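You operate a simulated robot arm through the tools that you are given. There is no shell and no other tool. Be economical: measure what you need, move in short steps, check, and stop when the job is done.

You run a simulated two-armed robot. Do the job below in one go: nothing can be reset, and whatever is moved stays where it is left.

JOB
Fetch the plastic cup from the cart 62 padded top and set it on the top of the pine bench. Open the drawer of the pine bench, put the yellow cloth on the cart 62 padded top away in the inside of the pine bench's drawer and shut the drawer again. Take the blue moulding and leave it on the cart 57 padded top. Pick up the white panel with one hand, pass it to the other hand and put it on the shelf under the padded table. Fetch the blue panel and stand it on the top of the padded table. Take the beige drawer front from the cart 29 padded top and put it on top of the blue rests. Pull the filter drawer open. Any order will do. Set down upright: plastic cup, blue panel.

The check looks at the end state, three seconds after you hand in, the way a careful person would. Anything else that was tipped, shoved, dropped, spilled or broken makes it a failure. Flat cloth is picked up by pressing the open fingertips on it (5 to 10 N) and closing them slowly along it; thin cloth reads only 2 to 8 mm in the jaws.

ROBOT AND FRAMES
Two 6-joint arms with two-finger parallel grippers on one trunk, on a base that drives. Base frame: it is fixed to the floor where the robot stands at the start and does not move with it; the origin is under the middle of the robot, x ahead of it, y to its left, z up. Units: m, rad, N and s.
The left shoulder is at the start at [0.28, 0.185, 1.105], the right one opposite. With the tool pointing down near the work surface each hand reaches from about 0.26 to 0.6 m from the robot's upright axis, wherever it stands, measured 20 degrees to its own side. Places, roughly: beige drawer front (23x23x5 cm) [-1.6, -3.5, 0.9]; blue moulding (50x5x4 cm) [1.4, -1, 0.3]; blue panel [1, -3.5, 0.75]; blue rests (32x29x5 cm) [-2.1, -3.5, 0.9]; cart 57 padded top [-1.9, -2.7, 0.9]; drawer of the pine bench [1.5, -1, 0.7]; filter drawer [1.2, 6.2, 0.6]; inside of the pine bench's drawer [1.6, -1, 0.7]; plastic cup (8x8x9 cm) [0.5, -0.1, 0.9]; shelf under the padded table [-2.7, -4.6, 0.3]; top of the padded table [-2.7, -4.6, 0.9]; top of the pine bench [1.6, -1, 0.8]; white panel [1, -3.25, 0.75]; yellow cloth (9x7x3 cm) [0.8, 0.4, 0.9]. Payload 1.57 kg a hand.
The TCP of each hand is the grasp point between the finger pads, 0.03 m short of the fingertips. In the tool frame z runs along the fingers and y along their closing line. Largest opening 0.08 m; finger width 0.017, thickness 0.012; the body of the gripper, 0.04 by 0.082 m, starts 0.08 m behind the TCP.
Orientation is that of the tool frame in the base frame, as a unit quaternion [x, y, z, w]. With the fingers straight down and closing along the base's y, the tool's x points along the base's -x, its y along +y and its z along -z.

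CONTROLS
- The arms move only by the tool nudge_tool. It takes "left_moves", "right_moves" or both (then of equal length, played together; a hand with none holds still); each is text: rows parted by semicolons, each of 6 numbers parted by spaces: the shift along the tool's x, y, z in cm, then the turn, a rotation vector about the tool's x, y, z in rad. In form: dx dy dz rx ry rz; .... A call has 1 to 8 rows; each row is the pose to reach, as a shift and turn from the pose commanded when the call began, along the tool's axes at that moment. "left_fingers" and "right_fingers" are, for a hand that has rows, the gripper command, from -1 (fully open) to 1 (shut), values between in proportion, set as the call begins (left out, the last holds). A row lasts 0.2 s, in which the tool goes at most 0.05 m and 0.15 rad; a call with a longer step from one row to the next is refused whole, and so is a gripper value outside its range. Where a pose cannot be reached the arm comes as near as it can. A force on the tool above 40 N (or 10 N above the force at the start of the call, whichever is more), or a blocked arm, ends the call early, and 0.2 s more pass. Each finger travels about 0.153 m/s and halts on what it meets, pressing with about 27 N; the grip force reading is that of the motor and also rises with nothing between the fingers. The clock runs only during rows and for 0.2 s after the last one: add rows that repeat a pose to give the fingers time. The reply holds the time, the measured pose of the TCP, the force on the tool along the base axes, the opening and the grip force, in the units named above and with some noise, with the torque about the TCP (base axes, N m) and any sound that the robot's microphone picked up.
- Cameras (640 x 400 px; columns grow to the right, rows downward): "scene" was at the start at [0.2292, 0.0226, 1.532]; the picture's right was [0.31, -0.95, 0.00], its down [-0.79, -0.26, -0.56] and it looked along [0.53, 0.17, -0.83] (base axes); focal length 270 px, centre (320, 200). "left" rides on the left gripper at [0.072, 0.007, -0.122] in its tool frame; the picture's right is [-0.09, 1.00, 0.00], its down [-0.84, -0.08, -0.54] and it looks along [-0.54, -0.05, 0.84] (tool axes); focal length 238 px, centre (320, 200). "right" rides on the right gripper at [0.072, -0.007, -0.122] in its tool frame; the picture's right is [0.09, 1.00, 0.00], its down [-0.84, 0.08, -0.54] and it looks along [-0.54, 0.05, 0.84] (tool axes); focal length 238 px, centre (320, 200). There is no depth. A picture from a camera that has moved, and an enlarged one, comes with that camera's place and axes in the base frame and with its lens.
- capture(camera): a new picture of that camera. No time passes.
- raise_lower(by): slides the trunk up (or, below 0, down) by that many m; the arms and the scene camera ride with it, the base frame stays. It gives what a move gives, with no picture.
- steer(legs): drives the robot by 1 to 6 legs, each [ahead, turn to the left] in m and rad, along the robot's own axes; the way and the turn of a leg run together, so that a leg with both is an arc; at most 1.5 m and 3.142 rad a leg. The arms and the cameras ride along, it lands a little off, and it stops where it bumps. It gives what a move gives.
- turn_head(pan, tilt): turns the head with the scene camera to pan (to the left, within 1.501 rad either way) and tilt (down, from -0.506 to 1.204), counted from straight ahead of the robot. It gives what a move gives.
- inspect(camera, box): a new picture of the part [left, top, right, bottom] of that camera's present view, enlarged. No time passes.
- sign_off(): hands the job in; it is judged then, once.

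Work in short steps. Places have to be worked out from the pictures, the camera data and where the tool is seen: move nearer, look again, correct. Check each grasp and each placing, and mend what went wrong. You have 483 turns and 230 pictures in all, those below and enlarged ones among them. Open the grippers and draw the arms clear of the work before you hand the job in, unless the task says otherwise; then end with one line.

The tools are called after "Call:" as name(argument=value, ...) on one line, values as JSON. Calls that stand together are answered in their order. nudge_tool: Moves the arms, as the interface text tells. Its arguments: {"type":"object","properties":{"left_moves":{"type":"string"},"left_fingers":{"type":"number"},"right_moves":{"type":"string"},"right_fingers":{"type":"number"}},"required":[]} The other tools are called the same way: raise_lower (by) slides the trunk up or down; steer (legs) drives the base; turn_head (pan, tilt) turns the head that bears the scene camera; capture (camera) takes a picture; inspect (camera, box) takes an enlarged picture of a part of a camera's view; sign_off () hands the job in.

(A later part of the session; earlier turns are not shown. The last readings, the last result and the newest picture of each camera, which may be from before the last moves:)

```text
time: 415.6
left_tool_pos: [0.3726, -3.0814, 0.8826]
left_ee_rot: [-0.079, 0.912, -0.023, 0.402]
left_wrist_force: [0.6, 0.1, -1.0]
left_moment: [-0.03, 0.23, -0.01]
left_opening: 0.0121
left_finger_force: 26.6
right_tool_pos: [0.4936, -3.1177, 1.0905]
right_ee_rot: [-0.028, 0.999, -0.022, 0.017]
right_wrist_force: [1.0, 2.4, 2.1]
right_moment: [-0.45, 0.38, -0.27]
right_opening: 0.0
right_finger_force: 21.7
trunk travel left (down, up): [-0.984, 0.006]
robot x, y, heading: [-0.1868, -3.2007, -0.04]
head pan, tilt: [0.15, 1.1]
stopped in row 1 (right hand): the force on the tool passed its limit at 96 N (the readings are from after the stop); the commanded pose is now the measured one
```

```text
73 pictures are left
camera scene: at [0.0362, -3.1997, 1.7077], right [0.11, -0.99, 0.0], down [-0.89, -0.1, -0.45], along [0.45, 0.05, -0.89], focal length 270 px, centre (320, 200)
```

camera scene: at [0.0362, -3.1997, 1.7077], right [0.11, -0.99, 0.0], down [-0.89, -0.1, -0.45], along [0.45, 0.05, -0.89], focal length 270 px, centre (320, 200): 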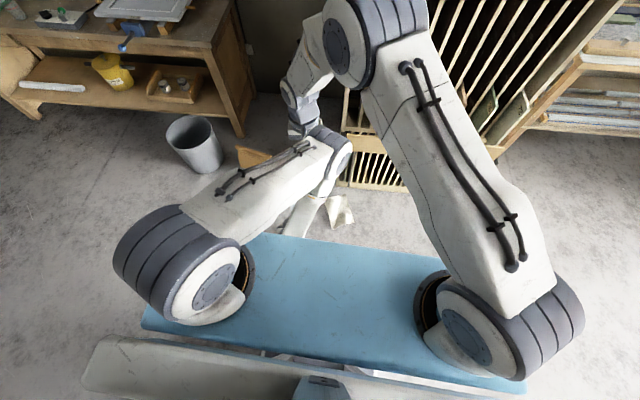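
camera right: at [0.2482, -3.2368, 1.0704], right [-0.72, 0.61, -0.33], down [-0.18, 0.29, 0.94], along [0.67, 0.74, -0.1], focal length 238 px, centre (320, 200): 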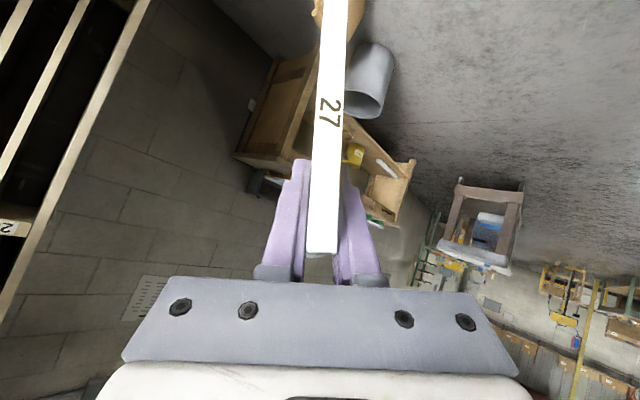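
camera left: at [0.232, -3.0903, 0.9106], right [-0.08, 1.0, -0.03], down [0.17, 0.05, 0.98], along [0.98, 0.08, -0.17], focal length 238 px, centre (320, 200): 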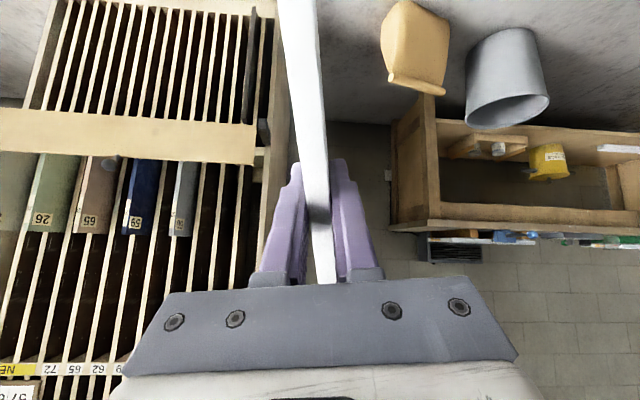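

The right hand is on the wrong side of the left elbow. I'll move it slightly left, up and forward to go around.

Call:
nudge_tool(right_moves="-1 1.5 0 0 0 0; -2.5 2 -2 0 0 0; -4.5 2 -4 0 -0.1 0; -6.5 2 -6 0 -0.2 0; -8.5 2 -8 0 -0.3 0; -10.5 2 -10 0 -0.4 0; -12 2 -12 0 -0.45 0")

Call:
capture(camera="scene")

```text
time: 417.1
left_tool_pos: [0.3731, -3.0816, 0.882]
left_ee_rot: [-0.079, 0.912, -0.023, 0.403]
left_wrist_force: [-0.3, 0.9, 0.2]
left_moment: [0.0, 0.29, 0.01]
left_opening: 0.0117
left_finger_force: 27.0
right_tool_pos: [0.6086, -3.0854, 1.2135]
right_ee_rot: [-0.032, 0.97, -0.015, 0.239]
right_wrist_force: [-0.1, -0.5, -0.4]
right_moment: [-0.02, 0.0, -0.01]
right_opening: 0.0
right_finger_force: 21.3
trunk travel left (down, up): [-0.984, 0.006]
robot x, y, heading: [-0.188, -3.2016, -0.038]
head pan, tilt: [0.15, 1.1]
```

```text
72 pictures are left
camera scene: at [0.0363, -3.1997, 1.7077], right [0.11, -0.99, 0.0], down [-0.89, -0.1, -0.45], along [0.45, 0.05, -0.89], focal length 270 px, centre (320, 200)
```

scene: 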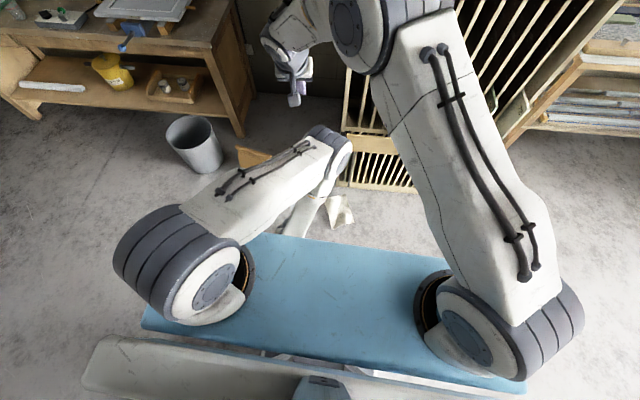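

Clear now. I'll sweep the right hand to its own side.

Call:
nudge_tool(right_moves="0 -4.5 0 0 0 0; 0 -9 0 0 0 0; 0 -13.5 0 0 0 0; 0 -18 0 0 0 0; 0 -22.5 0 0 0 0; 0 -27 0 0 0 0; 0 -31.5 0 0 0 0; 0 -36 0 0 0 0")

Call:
nudge_tool(left_moves="0 3 -0.5 0 0 0; 0 6 -1 0 0 0; 0 9 -1.5 0 0 0; 0 12 -2 0 0 0; 0 15 -2.5 0 0 0; 0 18 -3 0 0 0")

Call:
capture(camera="scene")

```text
time: 418.9
left_tool_pos: [0.3738, -3.081, 0.8826]
left_ee_rot: [-0.079, 0.912, -0.023, 0.402]
left_wrist_force: [-0.6, 0.4, 0.0]
left_moment: [0.01, 0.25, 0.01]
left_opening: 0.0118
left_finger_force: 26.9
right_tool_pos: [0.6273, -3.445, 1.2279]
right_ee_rot: [-0.031, 0.97, -0.015, 0.239]
right_wrist_force: [1.2, 0.6, 0.2]
right_moment: [0.0, 0.03, -0.01]
right_opening: 0.0003
right_finger_force: 21.7
trunk travel left (down, up): [-0.984, 0.006]
robot x, y, heading: [-0.1898, -3.2022, -0.038]
head pan, tilt: [0.15, 1.1]
```

```text
time: 420.4
left_tool_pos: [0.3271, -2.9061, 0.8832]
left_ee_rot: [-0.078, 0.912, -0.023, 0.403]
left_wrist_force: [-0.5, 0.4, 0.6]
left_moment: [-0.02, 0.24, 0.02]
left_opening: 0.0116
left_finger_force: 26.8
right_tool_pos: [0.6266, -3.4444, 1.2276]
right_ee_rot: [-0.032, 0.97, -0.016, 0.24]
right_wrist_force: [1.0, -0.2, 0.2]
right_moment: [-0.02, -0.03, 0.03]
right_opening: 0.0
right_finger_force: 21.0
trunk travel left (down, up): [-0.984, 0.006]
robot x, y, heading: [-0.1893, -3.1984, -0.038]
head pan, tilt: [0.15, 1.1]
```

```text
71 pictures are left
camera scene: at [0.0363, -3.1997, 1.7077], right [0.11, -0.99, 0.0], down [-0.89, -0.1, -0.45], along [0.45, 0.05, -0.89], focal length 270 px, centre (320, 200)
```

scene: 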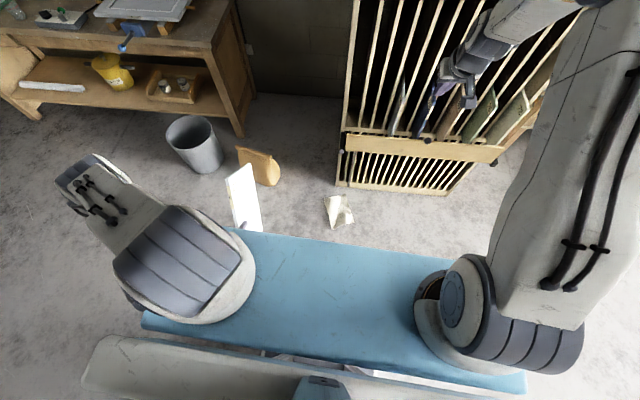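

The panel is securely in the left hand. I'll tuck the right arm and drive to a staging point in front of the padded table.

Call:
nudge_tool(right_moves="4.1 0 -2.1 0 0.06 0; 8.2 0 -4.3 0 0.12 0; 12.3 0 -6.4 0 0.18 0; 16.4 0 -8.6 0 0.24 0; 20.4 0 -10.7 0 0.3 0; 24.5 0 -12.9 0 0.36 0; 28.6 0 -15 0 0.42 0; 32.7 0 -17.2 0 0.48 0")

Call:
steer(legs=[[0, -2.19], [1.32, 0], [0, -0.913]])

Call:
turn_head(pan=0.1, tilt=0.5)

Call:
capture(camera="scene")

```text
time: 422.1
left_tool_pos: [0.3288, -2.9042, 0.8825]
left_ee_rot: [-0.08, 0.911, -0.023, 0.404]
left_wrist_force: [0.6, -0.4, 0.7]
left_moment: [-0.01, 0.29, -0.06]
left_opening: 0.0115
left_finger_force: 26.8
right_tool_pos: [0.3061, -3.482, 1.2492]
right_ee_rot: [-0.027, 0.999, -0.022, 0.0]
right_wrist_force: [0.6, 0.6, 1.4]
right_moment: [0.02, -0.02, 0.0]
right_opening: 0.0
right_finger_force: 21.1
right hand out of reach, approached as far as the arm can: row 7, 8
trunk travel left (down, up): [-0.984, 0.006]
robot x, y, heading: [-0.1883, -3.1985, -0.035]
head pan, tilt: [0.15, 1.1]
```

```text
time: 436.3
left_tool_pos: [-1.4226, -4.6384, 0.8835]
left_ee_rot: [0.905, 0.134, -0.404, 0.001]
left_wrist_force: [0.7, -0.2, 0.0]
left_moment: [0.03, -0.23, 0.05]
left_opening: 0.0117
left_finger_force: 27.2
right_tool_pos: [-1.4699, -4.063, 1.2501]
right_ee_rot: [0.996, 0.087, -0.002, -0.021]
right_wrist_force: [0.3, -0.3, -0.3]
right_moment: [-0.01, 0.0, 0.02]
right_opening: 0.0
right_finger_force: 21.1
trunk travel left (down, up): [-0.984, 0.006]
robot x, y, heading: [-0.9455, -4.278, -3.057]
head pan, tilt: [0.15, 1.1]
```

```text
time: 437.3
left_tool_pos: [-1.4224, -4.6386, 0.8834]
left_ee_rot: [0.905, 0.135, -0.404, 0.002]
left_wrist_force: [0.4, 0.0, -0.6]
left_moment: [0.02, -0.21, -0.01]
left_opening: 0.0119
left_finger_force: 27.3
right_tool_pos: [-1.4706, -4.0619, 1.2492]
right_ee_rot: [0.996, 0.089, -0.002, -0.023]
right_wrist_force: [-0.2, 0.2, 0.2]
right_moment: [-0.03, 0.0, -0.02]
right_opening: 0.0
right_finger_force: 21.2
trunk travel left (down, up): [-0.984, 0.006]
robot x, y, heading: [-0.944, -4.2794, -3.061]
head pan, tilt: [0.099, 0.499]
```

```text
70 pictures are left
camera scene: at [-1.1935, -4.3099, 1.7553], right [-0.18, 0.98, 0.0], down [0.47, 0.09, -0.88], along [-0.86, -0.16, -0.48], focal length 270 px, centre (320, 200)
```

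scene: 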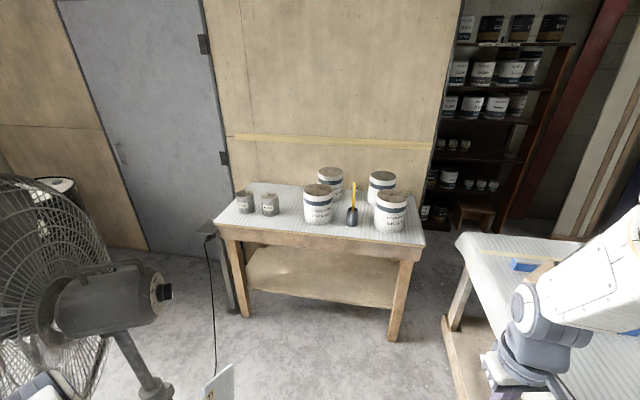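

The table's lower shelf is at z≈0.33, with the opening up to ≈0.72. I'll lower the trunk, extend the left hand forward and inward (away from the fan), and roll it 90° so the panel becomes nearly flat.

Call:
raise_lower(by=-0.3)

Call:
nudge_tool(left_moves="-1.9 -2.7 2.5 -0.018 -0.029 0.133; -3.8 -5.4 5 -0.037 -0.059 0.266; -5.7 -8 7.4 -0.055 -0.088 0.398; -7.6 -10.7 9.9 -0.073 -0.118 0.531; -9.5 -13.4 12.4 -0.092 -0.147 0.664; -11.3 -16 14.9 -0.11 -0.176 0.797; -13.2 -18.7 17.3 -0.128 -0.206 0.93; -15.1 -21.4 19.8 -0.146 -0.235 1.063")

Call:
nudge_tool(left_moves="0 0 0 -0.018 -0.029 0.133; 0 0 0 -0.037 -0.059 0.266; 0 0 0 -0.055 -0.088 0.398; 0 0 0 -0.073 -0.118 0.531; 0 0 0 -0.092 -0.147 0.664; 0 0 0 -0.092 -0.147 0.664")

Call:
capture(camera="scene")

```text
time: 440.3
left_tool_pos: [-1.4223, -4.6386, 0.5837]
left_ee_rot: [0.905, 0.134, -0.404, 0.002]
left_wrist_force: [0.3, 0.1, -0.4]
left_moment: [0.04, -0.2, 0.02]
left_opening: 0.0119
left_finger_force: 26.6
right_tool_pos: [-1.471, -4.0619, 0.949]
right_ee_rot: [0.996, 0.089, -0.002, -0.022]
right_wrist_force: [-0.1, -0.6, -1.0]
right_moment: [-0.02, 0.01, -0.02]
right_opening: 0.0001
right_finger_force: 21.0
trunk travel left (down, up): [-0.684, 0.306]
robot x, y, heading: [-0.947, -4.2835, -3.06]
head pan, tilt: [0.099, 0.499]
```

```text
time: 442.1
left_tool_pos: [-1.7147, -4.4942, 0.5853]
left_ee_rot: [0.794, -0.316, -0.435, 0.283]
left_wrist_force: [1.0, 0.1, -1.0]
left_moment: [0.02, -0.26, 0.01]
left_opening: 0.0118
left_finger_force: 26.8
right_tool_pos: [-1.4695, -4.0617, 0.9484]
right_ee_rot: [0.996, 0.088, -0.002, -0.022]
right_wrist_force: [0.5, -0.1, -0.3]
right_moment: [0.01, -0.01, 0.01]
right_opening: 0.0
right_finger_force: 21.4
trunk travel left (down, up): [-0.684, 0.306]
robot x, y, heading: [-0.9451, -4.2812, -3.058]
head pan, tilt: [0.099, 0.499]
```

```text
time: 443.5
left_tool_pos: [-1.7152, -4.4897, 0.5827]
left_ee_rot: [0.602, -0.556, -0.388, 0.422]
left_wrist_force: [-0.7, 0.4, -0.2]
left_moment: [-0.02, -0.24, 0.0]
left_opening: 0.0115
left_finger_force: 26.9
right_tool_pos: [-1.4707, -4.0621, 0.9478]
right_ee_rot: [0.996, 0.088, -0.002, -0.022]
right_wrist_force: [-0.2, -0.8, -0.3]
right_moment: [0.0, 0.0, -0.02]
right_opening: 0.0
right_finger_force: 21.1
trunk travel left (down, up): [-0.684, 0.306]
robot x, y, heading: [-0.9467, -4.2831, -3.058]
head pan, tilt: [0.099, 0.499]
```

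```text
69 pictures are left
camera scene: at [-1.1936, -4.3098, 1.4554], right [-0.18, 0.98, 0.0], down [0.47, 0.09, -0.88], along [-0.86, -0.16, -0.48], focal length 270 px, centre (320, 200)
```

scene: 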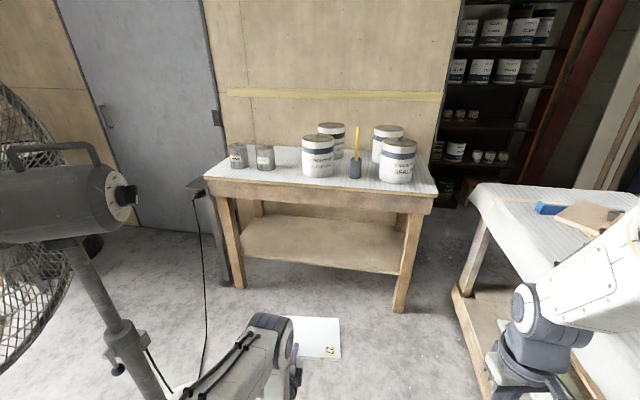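

The panel is nearly flat (20°). I'll straighten the heading, lower slightly and drive forward 0.55 m, then check the height against the shelf.

Call:
raise_lower(by=-0.12)

Call:
steer(legs=[[0, -0.084], [0.5, 0]])

Call:
turn_head(pan=0.1, tilt=0.7)

Call:
capture(camera="scene")

Call:
capture(camera="left")

```text
time: 445.0
left_tool_pos: [-1.7162, -4.4894, 0.4638]
left_ee_rot: [0.601, -0.556, -0.389, 0.421]
left_wrist_force: [-0.2, -0.7, 0.9]
left_moment: [0.01, -0.27, 0.02]
left_opening: 0.0117
left_finger_force: 26.5
right_tool_pos: [-1.4699, -4.0621, 0.8302]
right_ee_rot: [0.996, 0.088, -0.002, -0.021]
right_wrist_force: [0.7, -1.1, 0.2]
right_moment: [-0.03, -0.01, 0.01]
right_opening: 0.0002
right_finger_force: 21.4
trunk travel left (down, up): [-0.564, 0.426]
robot x, y, heading: [-0.948, -4.2824, -3.058]
head pan, tilt: [0.099, 0.499]
```

```text
time: 448.4
left_tool_pos: [-2.2323, -4.4296, 0.4632]
left_ee_rot: [0.579, -0.579, -0.406, 0.406]
left_wrist_force: [0.0, -0.3, -0.1]
left_moment: [0.0, -0.27, 0.05]
left_opening: 0.0117
left_finger_force: 27.0
right_tool_pos: [-1.9547, -4.0215, 0.8295]
right_ee_rot: [0.999, 0.049, -0.001, -0.022]
right_wrist_force: [-0.2, -0.7, 0.3]
right_moment: [0.02, 0.02, 0.01]
right_opening: 0.0
right_finger_force: 21.1
trunk travel left (down, up): [-0.564, 0.426]
robot x, y, heading: [-1.4524, -4.2808, -3.134]
head pan, tilt: [0.099, 0.499]
```

```text
time: 449.2
left_tool_pos: [-2.2332, -4.4306, 0.4646]
left_ee_rot: [-0.579, 0.579, 0.406, -0.406]
left_wrist_force: [0.6, 0.6, -0.5]
left_moment: [0.0, -0.27, -0.02]
left_opening: 0.0119
left_finger_force: 27.3
right_tool_pos: [-1.9552, -4.0229, 0.8295]
right_ee_rot: [0.999, 0.049, -0.001, -0.022]
right_wrist_force: [-1.5, -0.1, -0.6]
right_moment: [-0.02, 0.01, 0.03]
right_opening: 0.0
right_finger_force: 21.3
trunk travel left (down, up): [-0.564, 0.426]
robot x, y, heading: [-1.4494, -4.2826, -3.14]
head pan, tilt: [0.099, 0.7]
```

```text
68 pictures are left
camera scene: at [-1.693, -4.2895, 1.3177], right [-0.1, 0.99, 0.0], down [0.64, 0.07, -0.77], along [-0.76, -0.08, -0.64], focal length 270 px, centre (320, 200)
```

scene: 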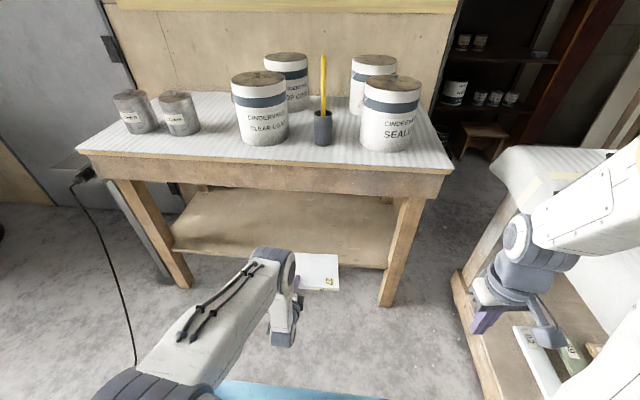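

```text
67 pictures are left
camera left: at [-2.1218, -4.5023, 0.511], right [-0.34, 0.09, 0.94], down [0.54, 0.84, 0.11], along [-0.77, 0.54, -0.33], focal length 238 px, centre (320, 200)
```

left: 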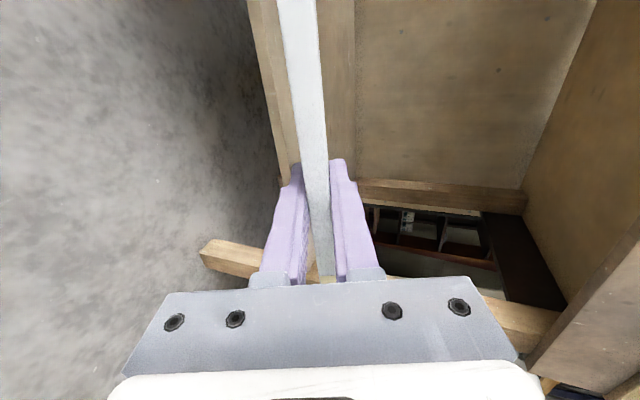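

The shelf top is at z≈0.33 and the panel's far edge at ≈0.39, above it. I'll drive 0.29 m further in.

Call:
steer(legs=[[0.29, 0]])

Call:
nudge_tool(left_moves="0 0 0 -0.12 0 0; 0 0 0 -0.24 0 0; 0 0 0 -0.24 0 0")

Call:
capture(camera="left")

Call:
capture(camera="scene")

```text
time: 451.1
left_tool_pos: [-2.5198, -4.4247, 0.4638]
left_ee_rot: [-0.578, 0.581, 0.407, -0.404]
left_wrist_force: [0.4, -0.1, -0.1]
left_moment: [-0.01, -0.29, 0.04]
left_opening: 0.012
left_finger_force: 26.7
right_tool_pos: [-2.2383, -4.0191, 0.8297]
right_ee_rot: [0.999, 0.047, -0.001, -0.022]
right_wrist_force: [-0.7, -0.2, 0.8]
right_moment: [0.05, -0.02, -0.02]
right_opening: 0.0
right_finger_force: 21.5
trunk travel left (down, up): [-0.564, 0.426]
robot x, y, heading: [-1.7368, -4.2854, 3.137]
head pan, tilt: [0.099, 0.7]
```

```text
time: 451.9
left_tool_pos: [-2.518, -4.4253, 0.463]
left_ee_rot: [-0.525, 0.527, 0.474, -0.471]
left_wrist_force: [-0.1, 0.2, 0.2]
left_moment: [-0.03, -0.3, 0.04]
left_opening: 0.0117
left_finger_force: 27.0
right_tool_pos: [-2.2374, -4.0185, 0.8289]
right_ee_rot: [0.999, 0.046, 0.0, -0.022]
right_wrist_force: [0.0, -0.2, -0.1]
right_moment: [0.0, 0.02, -0.01]
right_opening: 0.0001
right_finger_force: 21.6
trunk travel left (down, up): [-0.564, 0.426]
robot x, y, heading: [-1.735, -4.2808, 3.137]
head pan, tilt: [0.099, 0.7]
```

```text
66 pictures are left
camera left: at [-2.3996, -4.499, 0.4832], right [-0.11, 0.09, 0.99], down [0.55, 0.83, -0.02], along [-0.83, 0.54, -0.14], focal length 238 px, centre (320, 200)
```

left: 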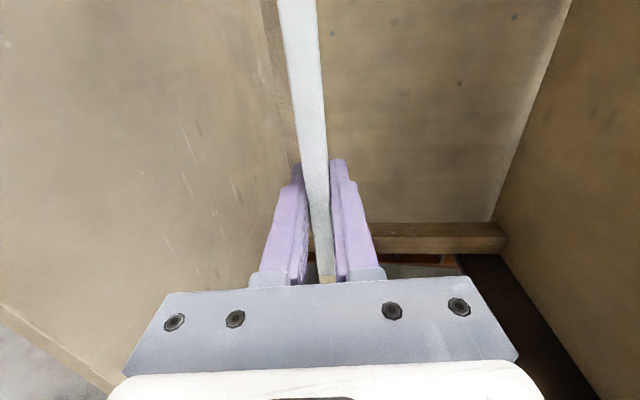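

```text
65 pictures are left
camera scene: at [-1.9779, -4.2883, 1.3177], right [-0.1, 1.0, 0.0], down [0.64, 0.06, -0.76], along [-0.76, -0.07, -0.64], focal length 270 px, centre (320, 200)
```

scene: 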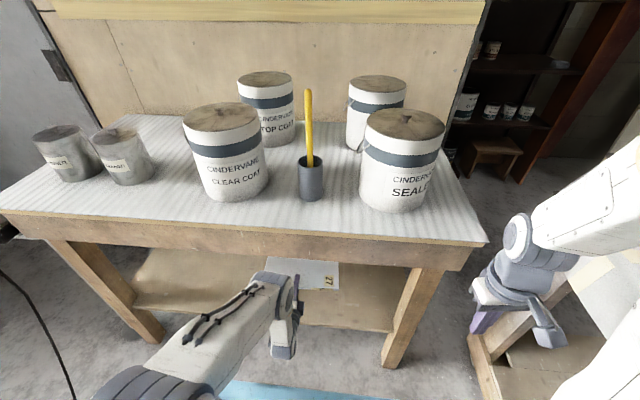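

Nearly level now and inside the opening. I'll lower 9 cm, then in small steps until contact.

Call:
raise_lower(by=-0.09)

Call:
raise_lower(by=-0.015)

Call:
raise_lower(by=-0.008)

Call:
capture(camera="left")

```text
time: 453.2
left_tool_pos: [-2.5201, -4.4258, 0.3744]
left_ee_rot: [-0.525, 0.528, 0.474, -0.471]
left_wrist_force: [0.1, -0.2, 0.2]
left_moment: [-0.05, -0.29, -0.03]
left_opening: 0.0118
left_finger_force: 26.4
right_tool_pos: [-2.2396, -4.0193, 0.7393]
right_ee_rot: [0.999, 0.046, -0.001, -0.022]
right_wrist_force: [1.0, 0.1, -0.4]
right_moment: [0.02, -0.01, 0.02]
right_opening: 0.0
right_finger_force: 20.8
trunk travel left (down, up): [-0.474, 0.516]
robot x, y, heading: [-1.7336, -4.2834, 3.138]
head pan, tilt: [0.099, 0.7]
```

```text
time: 453.8
left_tool_pos: [-2.5197, -4.4253, 0.3584]
left_ee_rot: [-0.526, 0.527, 0.473, -0.471]
left_wrist_force: [-0.3, -0.3, 0.0]
left_moment: [-0.03, -0.31, 0.0]
left_opening: 0.0118
left_finger_force: 26.9
right_tool_pos: [-2.2385, -4.0182, 0.7246]
right_ee_rot: [0.999, 0.046, -0.001, -0.022]
right_wrist_force: [-0.3, -1.1, -0.4]
right_moment: [0.0, -0.03, 0.0]
right_opening: 0.0
right_finger_force: 21.5
trunk travel left (down, up): [-0.459, 0.531]
robot x, y, heading: [-1.733, -4.2821, 3.135]
head pan, tilt: [0.099, 0.7]
```

```text
time: 454.4
left_tool_pos: [-2.5187, -4.4253, 0.3504]
left_ee_rot: [-0.525, 0.528, 0.473, -0.47]
left_wrist_force: [0.3, 0.0, -0.3]
left_moment: [-0.01, -0.24, 0.02]
left_opening: 0.0119
left_finger_force: 27.5
right_tool_pos: [-2.2391, -4.02, 0.7174]
right_ee_rot: [0.999, 0.047, 0.001, -0.023]
right_wrist_force: [0.8, -0.4, -1.0]
right_moment: [0.01, -0.01, 0.0]
right_opening: 0.0
right_finger_force: 21.4
trunk travel left (down, up): [-0.451, 0.539]
robot x, y, heading: [-1.7339, -4.2837, 3.141]
head pan, tilt: [0.099, 0.7]
```

```text
64 pictures are left
camera left: at [-2.3995, -4.4991, 0.3702], right [-0.11, 0.09, 0.99], down [0.55, 0.83, -0.02], along [-0.83, 0.54, -0.14], focal length 238 px, centre (320, 200)
```

left: 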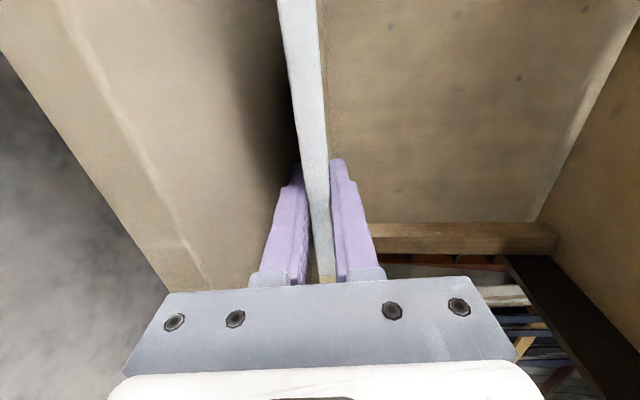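

The shelf surface is lower than I thought (≈0.27). I'll continue down in steps.

Call:
raise_lower(by=-0.035)

Call:
raise_lower(by=-0.012)

Call:
raise_lower(by=-0.01)

Call:
capture(camera="left")

```text
time: 454.9
left_tool_pos: [-2.5234, -4.4252, 0.3401]
left_ee_rot: [-0.518, 0.52, 0.483, -0.478]
left_wrist_force: [2.4, -0.9, 5.0]
left_moment: [0.13, 1.0, -0.04]
left_opening: 0.0118
left_finger_force: 26.7
right_tool_pos: [-2.2377, -4.0196, 0.6966]
right_ee_rot: [0.999, 0.047, 0.001, -0.022]
right_wrist_force: [-1.5, -0.5, -0.3]
right_moment: [-0.03, 0.01, 0.01]
right_opening: 0.0
right_finger_force: 21.1
trunk travel left (down, up): [-0.431, 0.559]
robot x, y, heading: [-1.7369, -4.2817, 3.146]
head pan, tilt: [0.099, 0.7]
stopped: the force on the tool passed its limit at 58 N (the readings are from after the stop); the commanded pose is now the measured one
```

```text
time: 455.3
left_tool_pos: [-2.5245, -4.4241, 0.3402]
left_ee_rot: [-0.515, 0.516, 0.486, -0.482]
left_wrist_force: [8.3, -0.6, 13.1]
left_moment: [-0.09, -0.62, -0.02]
left_opening: 0.0118
left_finger_force: 27.5
right_tool_pos: [-2.2372, -4.0197, 0.6914]
right_ee_rot: [0.999, 0.046, -0.001, -0.022]
right_wrist_force: [-0.8, -0.1, 0.6]
right_moment: [0.04, 0.01, 0.01]
right_opening: 0.0
right_finger_force: 21.7
trunk travel left (down, up): [-0.427, 0.563]
robot x, y, heading: [-1.7374, -4.2839, 3.138]
head pan, tilt: [0.099, 0.7]
stopped: the force on the tool passed its limit at 56 N (the readings are from after the stop); the commanded pose is now the measured one
```

```text
time: 455.7
left_tool_pos: [-2.5248, -4.4256, 0.34]
left_ee_rot: [-0.511, 0.512, 0.49, -0.486]
left_wrist_force: [9.0, -1.5, 12.9]
left_moment: [-0.04, -0.61, 0.0]
left_opening: 0.0118
left_finger_force: 27.0
right_tool_pos: [-2.2378, -4.0198, 0.6883]
right_ee_rot: [0.999, 0.046, -0.001, -0.021]
right_wrist_force: [-0.4, 0.4, 0.8]
right_moment: [0.0, -0.03, -0.02]
right_opening: 0.0001
right_finger_force: 21.1
trunk travel left (down, up): [-0.423, 0.567]
robot x, y, heading: [-1.7334, -4.2837, 3.138]
head pan, tilt: [0.099, 0.7]
stopped: the force on the tool passed its limit at 52 N (the readings are from after the stop); the commanded pose is now the measured one
```

```text
63 pictures are left
camera left: at [-2.4046, -4.4986, 0.352], right [-0.05, 0.09, 0.99], down [0.55, 0.83, -0.05], along [-0.83, 0.54, -0.09], focal length 238 px, centre (320, 200)
```

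left: 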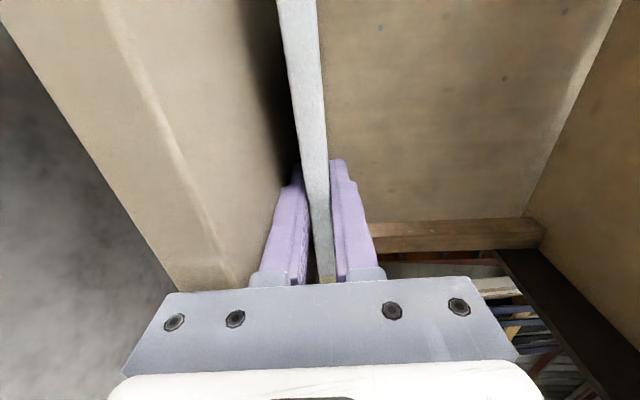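

Both the panel's far end and the gripper touch the shelf now. I'll ease up 6 mm, open slightly and back out slowly.

Call:
raise_lower(by=0.008)

Call:
nudge_tool(left_moves="0 0 0 0 0 0; 0 0 0 0 0 0; 0 0 0 0 0 0", left_fingers=0.3)

Call:
capture(camera="left")

```text
time: 456.2
left_tool_pos: [-2.524, -4.4255, 0.346]
left_ee_rot: [-0.513, 0.514, 0.487, -0.485]
left_wrist_force: [-0.2, 0.7, 0.8]
left_moment: [-0.03, -0.26, 0.0]
left_opening: 0.0117
left_finger_force: 26.9
right_tool_pos: [-2.2385, -4.0176, 0.6958]
right_ee_rot: [0.999, 0.047, 0.0, -0.022]
right_wrist_force: [0.3, 0.1, 0.4]
right_moment: [-0.01, -0.03, 0.03]
right_opening: 0.0
right_finger_force: 21.6
trunk travel left (down, up): [-0.431, 0.559]
robot x, y, heading: [-1.7369, -4.2808, 3.142]
head pan, tilt: [0.099, 0.7]
```

```text
time: 457.0
left_tool_pos: [-2.5241, -4.426, 0.3479]
left_ee_rot: [-0.511, 0.513, 0.49, -0.486]
left_wrist_force: [0.9, 0.4, 2.1]
left_moment: [-0.01, -0.12, 0.01]
left_opening: 0.0258
left_finger_force: 0.1
right_tool_pos: [-2.2379, -4.0186, 0.6967]
right_ee_rot: [0.999, 0.046, -0.001, -0.022]
right_wrist_force: [-0.6, -0.3, -0.6]
right_moment: [0.03, 0.02, 0.0]
right_opening: 0.0001
right_finger_force: 21.0
trunk travel left (down, up): [-0.431, 0.559]
robot x, y, heading: [-1.7331, -4.2829, 3.137]
head pan, tilt: [0.099, 0.7]
```

```text
62 pictures are left
camera left: at [-2.4045, -4.4986, 0.3594], right [-0.05, 0.09, 0.99], down [0.55, 0.83, -0.05], along [-0.83, 0.54, -0.09], focal length 238 px, centre (320, 200)
```

left: 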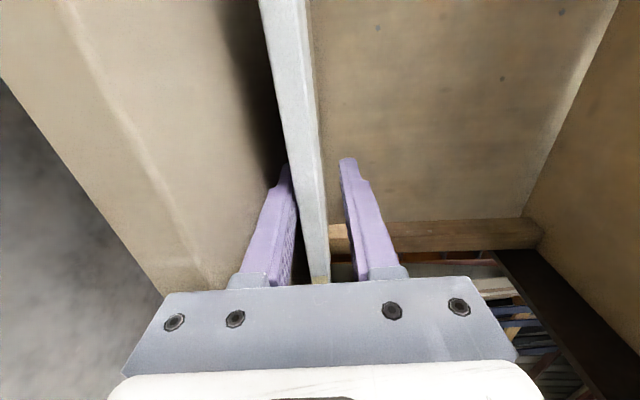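

The panel rests on the lower finger now. I'll back out 0.15 m and check where it stays.

Call:
steer(legs=[[-0.15, 0]])

Call:
capture(camera="scene")

Call:
capture(camera="left")

```text
time: 458.4
left_tool_pos: [-2.3687, -4.4291, 0.3469]
left_ee_rot: [0.513, -0.513, -0.487, 0.487]
left_wrist_force: [0.0, -1.0, -1.2]
left_moment: [0.02, -0.07, -0.01]
left_opening: 0.0298
left_finger_force: 1.8
right_tool_pos: [-2.0867, -4.0217, 0.6974]
right_ee_rot: [0.999, 0.05, -0.001, -0.021]
right_wrist_force: [-0.4, -0.5, 0.3]
right_moment: [0.0, 0.04, -0.03]
right_opening: 0.0001
right_finger_force: 21.8
trunk travel left (down, up): [-0.431, 0.559]
robot x, y, heading: [-1.5817, -4.2817, -3.133]
head pan, tilt: [0.099, 0.7]
```

```text
61 pictures are left
camera scene: at [-1.824, -4.2897, 1.1851], right [-0.1, 0.99, 0.0], down [0.64, 0.07, -0.76], along [-0.76, -0.08, -0.64], focal length 270 px, centre (320, 200)
```

scene: 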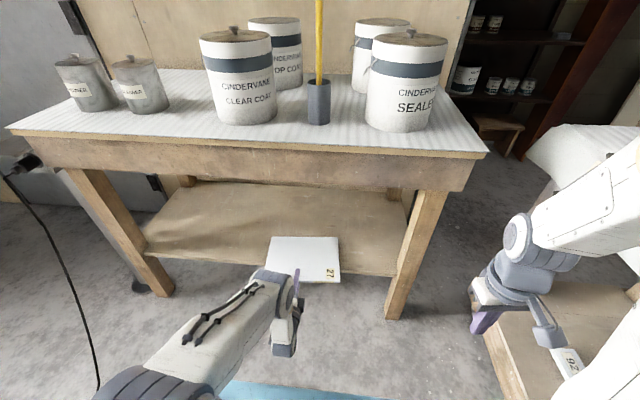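

```text
60 pictures are left
camera left: at [-2.2494, -4.5025, 0.359], right [-0.05, 0.09, 0.99], down [0.54, 0.84, -0.05], along [-0.84, 0.54, -0.09], focal length 238 px, centre (320, 200)
```

left: 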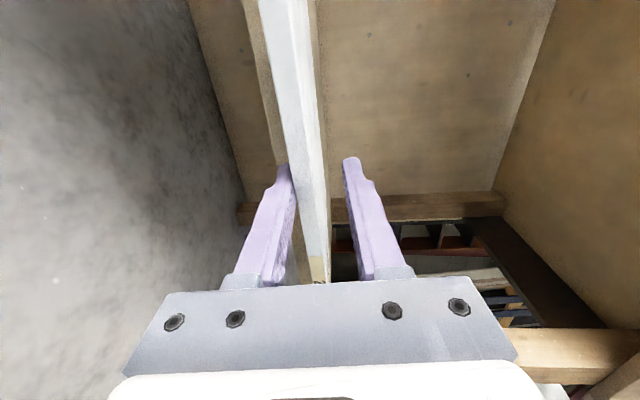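

The panel was dragged along by the lower finger. I'll regrip it, set it with its near edge overhanging the shelf front ~6 cm (so the fingers can drop clear), release, and then push it in.

Call:
nudge_tool(left_moves="0 0 0 0 0 0; 0 0 0 0 0 0; 0 0 0 0 0 0", left_fingers=1)

Call:
steer(legs=[[0.035, 0]])

Call:
raise_lower(by=-0.02)

Call:
capture(camera="left")

```text
time: 459.2
left_tool_pos: [-2.3702, -4.4284, 0.3474]
left_ee_rot: [0.514, -0.512, -0.487, 0.487]
left_wrist_force: [0.5, 0.1, -3.7]
left_moment: [0.01, -0.35, -0.04]
left_opening: 0.0114
left_finger_force: 27.3
right_tool_pos: [-2.0859, -4.0211, 0.6957]
right_ee_rot: [0.999, 0.049, -0.001, -0.023]
right_wrist_force: [0.3, 0.4, -0.5]
right_moment: [0.0, 0.02, -0.04]
right_opening: 0.0
right_finger_force: 21.4
trunk travel left (down, up): [-0.431, 0.559]
robot x, y, heading: [-1.5833, -4.2804, -3.136]
head pan, tilt: [0.099, 0.7]
```

```text
time: 460.1
left_tool_pos: [-2.4045, -4.4318, 0.346]
left_ee_rot: [0.515, -0.512, -0.486, 0.486]
left_wrist_force: [1.0, 0.1, -3.7]
left_moment: [0.0, -0.35, -0.04]
left_opening: 0.0118
left_finger_force: 26.8
right_tool_pos: [-2.1215, -4.0238, 0.6979]
right_ee_rot: [0.999, 0.05, 0.0, -0.022]
right_wrist_force: [0.4, 0.9, 0.0]
right_moment: [-0.02, 0.01, 0.0]
right_opening: 0.0001
right_finger_force: 21.9
trunk travel left (down, up): [-0.431, 0.559]
robot x, y, heading: [-1.6164, -4.2796, -3.134]
head pan, tilt: [0.099, 0.7]
```

```text
time: 460.7
left_tool_pos: [-2.406, -4.4308, 0.3281]
left_ee_rot: [0.514, -0.511, -0.487, 0.487]
left_wrist_force: [-1.9, 0.4, 2.5]
left_moment: [0.0, 0.84, -0.04]
left_opening: 0.0128
left_finger_force: 26.5
right_tool_pos: [-2.1219, -4.0231, 0.6773]
right_ee_rot: [0.998, 0.05, 0.0, -0.022]
right_wrist_force: [-0.5, 0.4, 0.6]
right_moment: [-0.03, 0.01, -0.04]
right_opening: 0.0003
right_finger_force: 21.1
trunk travel left (down, up): [-0.411, 0.579]
robot x, y, heading: [-1.6191, -4.2836, -3.132]
head pan, tilt: [0.099, 0.7]
```

```text
59 pictures are left
camera left: at [-2.2845, -4.5036, 0.3396], right [-0.05, 0.09, 0.99], down [0.54, 0.84, -0.05], along [-0.84, 0.54, -0.09], focal length 238 px, centre (320, 200)
```

left: 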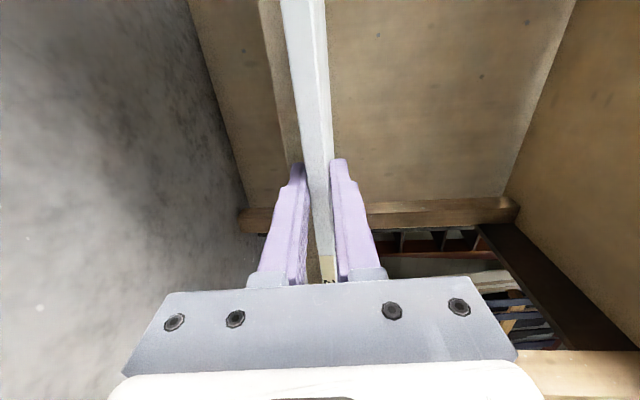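

The far end touches the shelf. I'll level the hand slightly, lower a bit more, then open wide so the lower finger drops below the panel.

Call:
nudge_tool(left_moves="0 0 0 -0.05 0 0; 0 0 0 -0.05 0 0")

Call:
raise_lower(by=-0.01)

Call:
nudge_tool(left_moves="0 0 0 0 0 0; 0 0 0 0 0 0; 0 0 0 0 0 0", left_fingers=-0.5)

Call:
capture(camera="left")

```text
time: 461.3
left_tool_pos: [-2.4034, -4.4303, 0.3261]
left_ee_rot: [0.502, -0.501, -0.498, 0.499]
left_wrist_force: [-1.1, 0.4, -0.2]
left_moment: [-0.05, 0.32, 0.07]
left_opening: 0.0119
left_finger_force: 27.1
right_tool_pos: [-2.1211, -4.0223, 0.6757]
right_ee_rot: [0.998, 0.051, -0.001, -0.022]
right_wrist_force: [0.1, -0.2, 0.5]
right_moment: [0.01, -0.01, -0.02]
right_opening: 0.0
right_finger_force: 21.3
trunk travel left (down, up): [-0.411, 0.579]
robot x, y, heading: [-1.6136, -4.2783, -3.133]
head pan, tilt: [0.099, 0.7]
```

```text
time: 461.9
left_tool_pos: [-2.4085, -4.4308, 0.3243]
left_ee_rot: [0.496, -0.491, -0.506, 0.506]
left_wrist_force: [1.5, -0.3, 6.1]
left_moment: [-0.07, 0.03, 0.01]
left_opening: 0.0116
left_finger_force: 26.6
right_tool_pos: [-2.1211, -4.0235, 0.6672]
right_ee_rot: [0.998, 0.051, -0.001, -0.021]
right_wrist_force: [-0.1, -0.4, -0.2]
right_moment: [0.01, -0.01, -0.04]
right_opening: 0.0002
right_finger_force: 20.6
trunk travel left (down, up): [-0.401, 0.589]
robot x, y, heading: [-1.6156, -4.2776, -3.127]
head pan, tilt: [0.099, 0.7]
stopped: the force on the tool passed its limit at 41 N (the readings are from after the stop); the commanded pose is now the measured one
```

```text
time: 462.7
left_tool_pos: [-2.4064, -4.4302, 0.3239]
left_ee_rot: [0.496, -0.493, -0.505, 0.506]
left_wrist_force: [0.6, -1.4, -1.2]
left_moment: [-0.03, 0.01, 0.02]
left_opening: 0.0599
left_finger_force: 0.0
right_tool_pos: [-2.1232, -4.0234, 0.6664]
right_ee_rot: [0.998, 0.051, 0.0, -0.022]
right_wrist_force: [0.8, 0.2, 0.5]
right_moment: [0.02, 0.03, 0.0]
right_opening: 0.0002
right_finger_force: 21.7
trunk travel left (down, up): [-0.401, 0.589]
robot x, y, heading: [-1.6144, -4.2848, -3.136]
head pan, tilt: [0.099, 0.7]
```

```text
58 pictures are left
camera left: at [-2.2853, -4.503, 0.3268], right [0.02, 0.09, 1.0], down [0.54, 0.84, -0.09], along [-0.84, 0.54, -0.03], focal length 238 px, centre (320, 200)
```

left: 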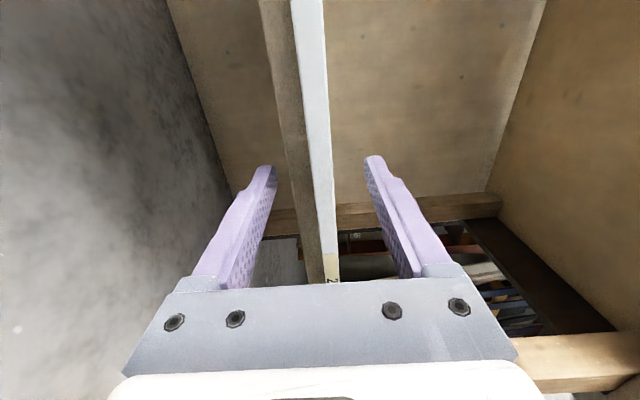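

The panel lies flat on the shelf, free between the fingers. I'll back straight out 0.15 m and view.

Call:
steer(legs=[[-0.15, 0]])

Call:
capture(camera="scene")

Call:
capture(camera="left")

```text
time: 464.1
left_tool_pos: [-2.2519, -4.4282, 0.3242]
left_ee_rot: [0.496, -0.494, -0.505, 0.505]
left_wrist_force: [0.6, 0.2, 0.9]
left_moment: [0.0, -0.01, 0.03]
left_opening: 0.0599
left_finger_force: 0.1
right_tool_pos: [-1.9672, -4.0222, 0.6674]
right_ee_rot: [0.999, 0.049, -0.001, -0.023]
right_wrist_force: [0.0, 0.4, 0.1]
right_moment: [0.03, -0.02, 0.0]
right_opening: 0.0003
right_finger_force: 21.6
trunk travel left (down, up): [-0.401, 0.589]
robot x, y, heading: [-1.4578, -4.2804, -3.137]
head pan, tilt: [0.099, 0.7]
```

```text
57 pictures are left
camera scene: at [-1.703, -4.2892, 1.1553], right [-0.1, 0.99, 0.0], down [0.64, 0.07, -0.76], along [-0.76, -0.08, -0.64], focal length 270 px, centre (320, 200)
```

scene: 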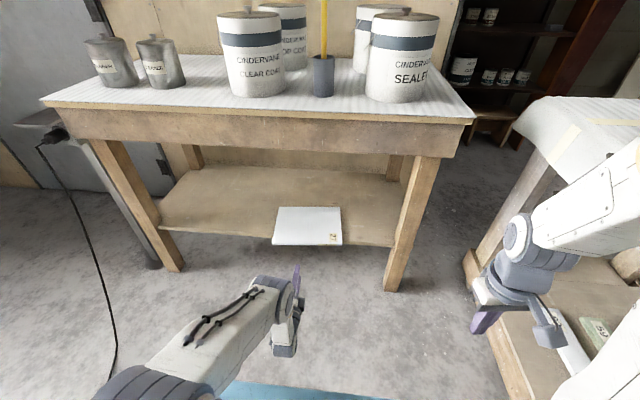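

```text
56 pictures are left
camera left: at [-2.1302, -4.5014, 0.3269], right [0.02, 0.09, 1.0], down [0.54, 0.84, -0.09], along [-0.84, 0.54, -0.03], focal length 238 px, centre (320, 200)
```

left: 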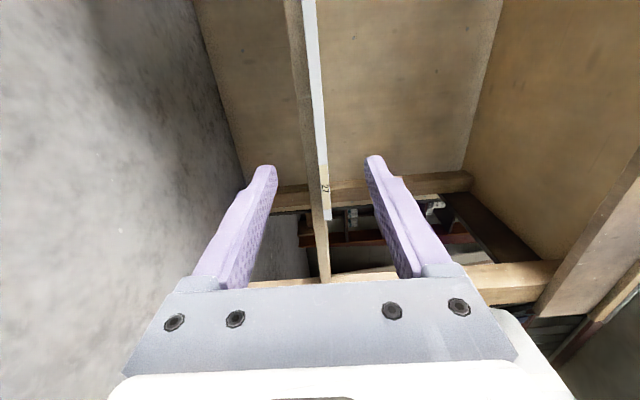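

It's flat with a small overhang. I'll close the fingers, lower 5 mm and push its edge in by a few centimetres.

Call:
nudge_tool(left_moves="0 0 0 0 0 0; 0 0 0 0 0 0; 0 0 0 0 0 0", left_fingers=1)

Call:
raise_lower(by=-0.006)

Call:
steer(legs=[[0.18, 0]])

Call:
capture(camera="scene")

```text
time: 464.9
left_tool_pos: [-2.2515, -4.4294, 0.3233]
left_ee_rot: [-0.496, 0.493, 0.507, -0.505]
left_wrist_force: [0.3, 0.1, -0.1]
left_moment: [0.04, 0.02, -0.02]
left_opening: 0.0002
left_finger_force: 20.9
right_tool_pos: [-1.9666, -4.0221, 0.6668]
right_ee_rot: [0.999, 0.049, 0.0, -0.022]
right_wrist_force: [0.5, 0.6, 0.3]
right_moment: [0.02, -0.01, -0.02]
right_opening: 0.0
right_finger_force: 21.8
trunk travel left (down, up): [-0.401, 0.589]
robot x, y, heading: [-1.4568, -4.2801, -3.139]
head pan, tilt: [0.099, 0.7]
```

```text
time: 465.4
left_tool_pos: [-2.251, -4.4289, 0.3182]
left_ee_rot: [-0.496, 0.493, 0.506, -0.504]
left_wrist_force: [-0.1, 0.0, -0.2]
left_moment: [-0.02, -0.03, -0.01]
left_opening: 0.0
left_finger_force: 21.3
right_tool_pos: [-1.9667, -4.0212, 0.6613]
right_ee_rot: [0.999, 0.05, -0.001, -0.023]
right_wrist_force: [0.3, 0.8, 0.1]
right_moment: [-0.03, -0.01, -0.01]
right_opening: 0.0
right_finger_force: 21.5
trunk travel left (down, up): [-0.395, 0.595]
robot x, y, heading: [-1.4595, -4.279, -3.138]
head pan, tilt: [0.099, 0.7]
```

```text
time: 467.0
left_tool_pos: [-2.4177, -4.4279, 0.3166]
left_ee_rot: [-0.494, 0.494, 0.507, -0.505]
left_wrist_force: [4.3, -0.3, 3.7]
left_moment: [0.0, 0.03, 0.0]
left_opening: 0.0001
left_finger_force: 21.2
right_tool_pos: [-2.1357, -4.0229, 0.6611]
right_ee_rot: [0.999, 0.049, 0.0, -0.022]
right_wrist_force: [0.1, 1.0, 0.5]
right_moment: [0.0, 0.03, 0.01]
right_opening: 0.0003
right_finger_force: 21.5
trunk travel left (down, up): [-0.395, 0.595]
robot x, y, heading: [-1.627, -4.2852, -3.136]
head pan, tilt: [0.099, 0.7]
stopped in leg 1: the force on the tool passed its limit at 81 N (the readings are from after the stop); the commanded pose is now the measured one
```

```text
55 pictures are left
camera scene: at [-1.8736, -4.2897, 1.1493], right [-0.1, 0.99, 0.0], down [0.64, 0.07, -0.77], along [-0.76, -0.08, -0.64], focal length 270 px, centre (320, 200)
```

scene: 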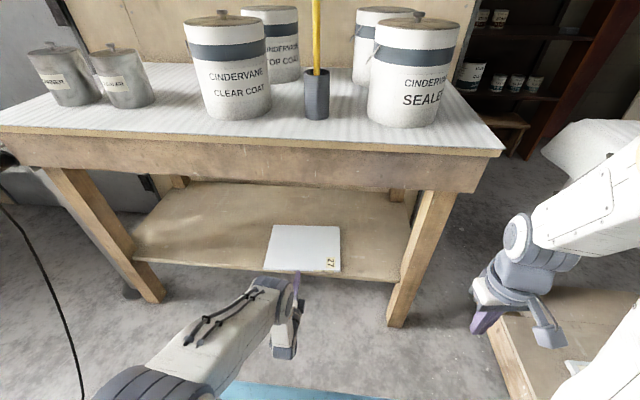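

The white panel is fully on the shelf. I'll back away to x≈-0.95, then raise the trunk.

Call:
steer(legs=[[-0.65, 0]])

Call:
inspect(camera="scene", box=[150, 50, 470, 260])

Call:
raise_lower(by=0.4)

```text
time: 470.6
left_tool_pos: [-1.763, -4.4199, 0.3167]
left_ee_rot: [-0.491, 0.497, 0.51, -0.502]
left_wrist_force: [-0.2, -0.1, -0.8]
left_moment: [0.02, -0.01, 0.0]
left_opening: 0.0002
left_finger_force: 21.3
right_tool_pos: [-1.4745, -4.017, 0.6616]
right_ee_rot: [0.999, 0.042, 0.0, -0.022]
right_wrist_force: [0.3, -0.1, 0.7]
right_moment: [0.01, -0.01, 0.01]
right_opening: 0.0002
right_finger_force: 21.4
trunk travel left (down, up): [-0.395, 0.595]
robot x, y, heading: [-0.9695, -4.2825, 3.132]
head pan, tilt: [0.099, 0.7]
```

```text
1.90 times, centred on (310, 155) of scene
camera zoom: at [-1.2158, -4.2881, 1.1493], right [-0.09, 1.0, 0.0], down [0.64, 0.06, -0.76], along [-0.76, -0.07, -0.64], focal length 514 px, centre (339, 286)
```

zoom: 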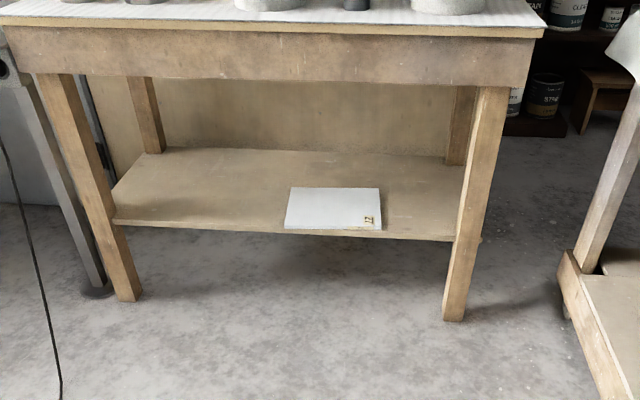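

```text
time: 474.4
left_tool_pos: [-1.7616, -4.4189, 0.7161]
left_ee_rot: [-0.491, 0.498, 0.51, -0.502]
left_wrist_force: [0.2, -0.5, -0.3]
left_moment: [0.03, 0.04, -0.05]
left_opening: 0.0
left_finger_force: 21.0
right_tool_pos: [-1.4748, -4.0162, 1.0609]
right_ee_rot: [0.999, 0.042, 0.0, -0.021]
right_wrist_force: [0.0, -0.2, 0.4]
right_moment: [0.0, -0.02, 0.03]
right_opening: 0.0001
right_finger_force: 21.2
trunk travel left (down, up): [-0.795, 0.195]
robot x, y, heading: [-0.972, -4.2834, 3.131]
head pan, tilt: [0.099, 0.7]
```

Confirmed, the panel lies on the shelf. I'll tuck the left arm back to tool-down while clear.

Call:
nudge_tool(left_moves="1.7 2.7 -3 0.0806 0.0806 -0.0806; 3.4 5.4 -6 0.161 0.161 -0.161; 5.1 8.1 -9 0.242 0.242 -0.242; 6.8 10.8 -12 0.322 0.322 -0.322; 8.5 13.5 -15 0.403 0.403 -0.403; 10.2 16.2 -18 0.484 0.484 -0.484; 11.9 18.9 -21 0.564 0.564 -0.564; 13.6 21.6 -24 0.645 0.645 -0.645")

Call:
nudge_tool(left_moves="0 0 0 0.0806 0.0806 -0.0806; 0 0 0 0.161 0.161 -0.161; 0 0 0 0.242 0.242 -0.242; 0 0 0 0.322 0.322 -0.322; 0 0 0 0.403 0.403 -0.403; 0 0 0 0.484 0.484 -0.484; 0 0 0 0.564 0.564 -0.564")

Call:
raise_lower(by=0.1)

```text
time: 476.2
left_tool_pos: [-1.5745, -4.5676, 0.8712]
left_ee_rot: [0.878, -0.274, -0.283, 0.27]
left_wrist_force: [-0.5, -0.2, 0.2]
left_moment: [0.01, -0.02, 0.02]
left_opening: 0.0003
left_finger_force: 20.9
left hand out of reach, approached as far as the arm can: row 7, 8
right_tool_pos: [-1.4735, -4.0158, 1.0608]
right_ee_rot: [0.999, 0.042, -0.001, -0.022]
right_wrist_force: [0.5, 0.6, -0.5]
right_moment: [0.01, 0.0, 0.04]
right_opening: 0.0003
right_finger_force: 21.1
trunk travel left (down, up): [-0.795, 0.195]
robot x, y, heading: [-0.9709, -4.283, 3.133]
head pan, tilt: [0.099, 0.7]
```

```text
time: 477.9
left_tool_pos: [-1.5768, -4.5656, 0.8703]
left_ee_rot: [1.0, -0.007, -0.012, -0.001]
left_wrist_force: [0.4, -0.7, -0.2]
left_moment: [-0.03, -0.02, 0.03]
left_opening: 0.0002
left_finger_force: 21.0
right_tool_pos: [-1.4738, -4.0172, 1.0618]
right_ee_rot: [0.999, 0.042, -0.001, -0.021]
right_wrist_force: [-0.1, -0.1, 0.9]
right_moment: [-0.03, -0.01, -0.01]
right_opening: 0.0
right_finger_force: 21.6
trunk travel left (down, up): [-0.795, 0.195]
robot x, y, heading: [-0.9712, -4.2859, 3.133]
head pan, tilt: [0.099, 0.7]
```

```text
time: 479.2
left_tool_pos: [-1.5764, -4.5656, 0.9701]
left_ee_rot: [1.0, -0.008, -0.012, 0.0]
left_wrist_force: [0.6, -0.2, 0.2]
left_moment: [0.03, -0.03, -0.03]
left_opening: 0.0
left_finger_force: 20.9
right_tool_pos: [-1.4744, -4.0174, 1.1606]
right_ee_rot: [0.999, 0.041, 0.0, -0.022]
right_wrist_force: [-0.2, -0.4, 0.9]
right_moment: [0.03, -0.02, 0.03]
right_opening: 0.0002
right_finger_force: 21.1
trunk travel left (down, up): [-0.895, 0.095]
robot x, y, heading: [-0.972, -4.2795, 3.13]
head pan, tilt: [0.099, 0.7]
```

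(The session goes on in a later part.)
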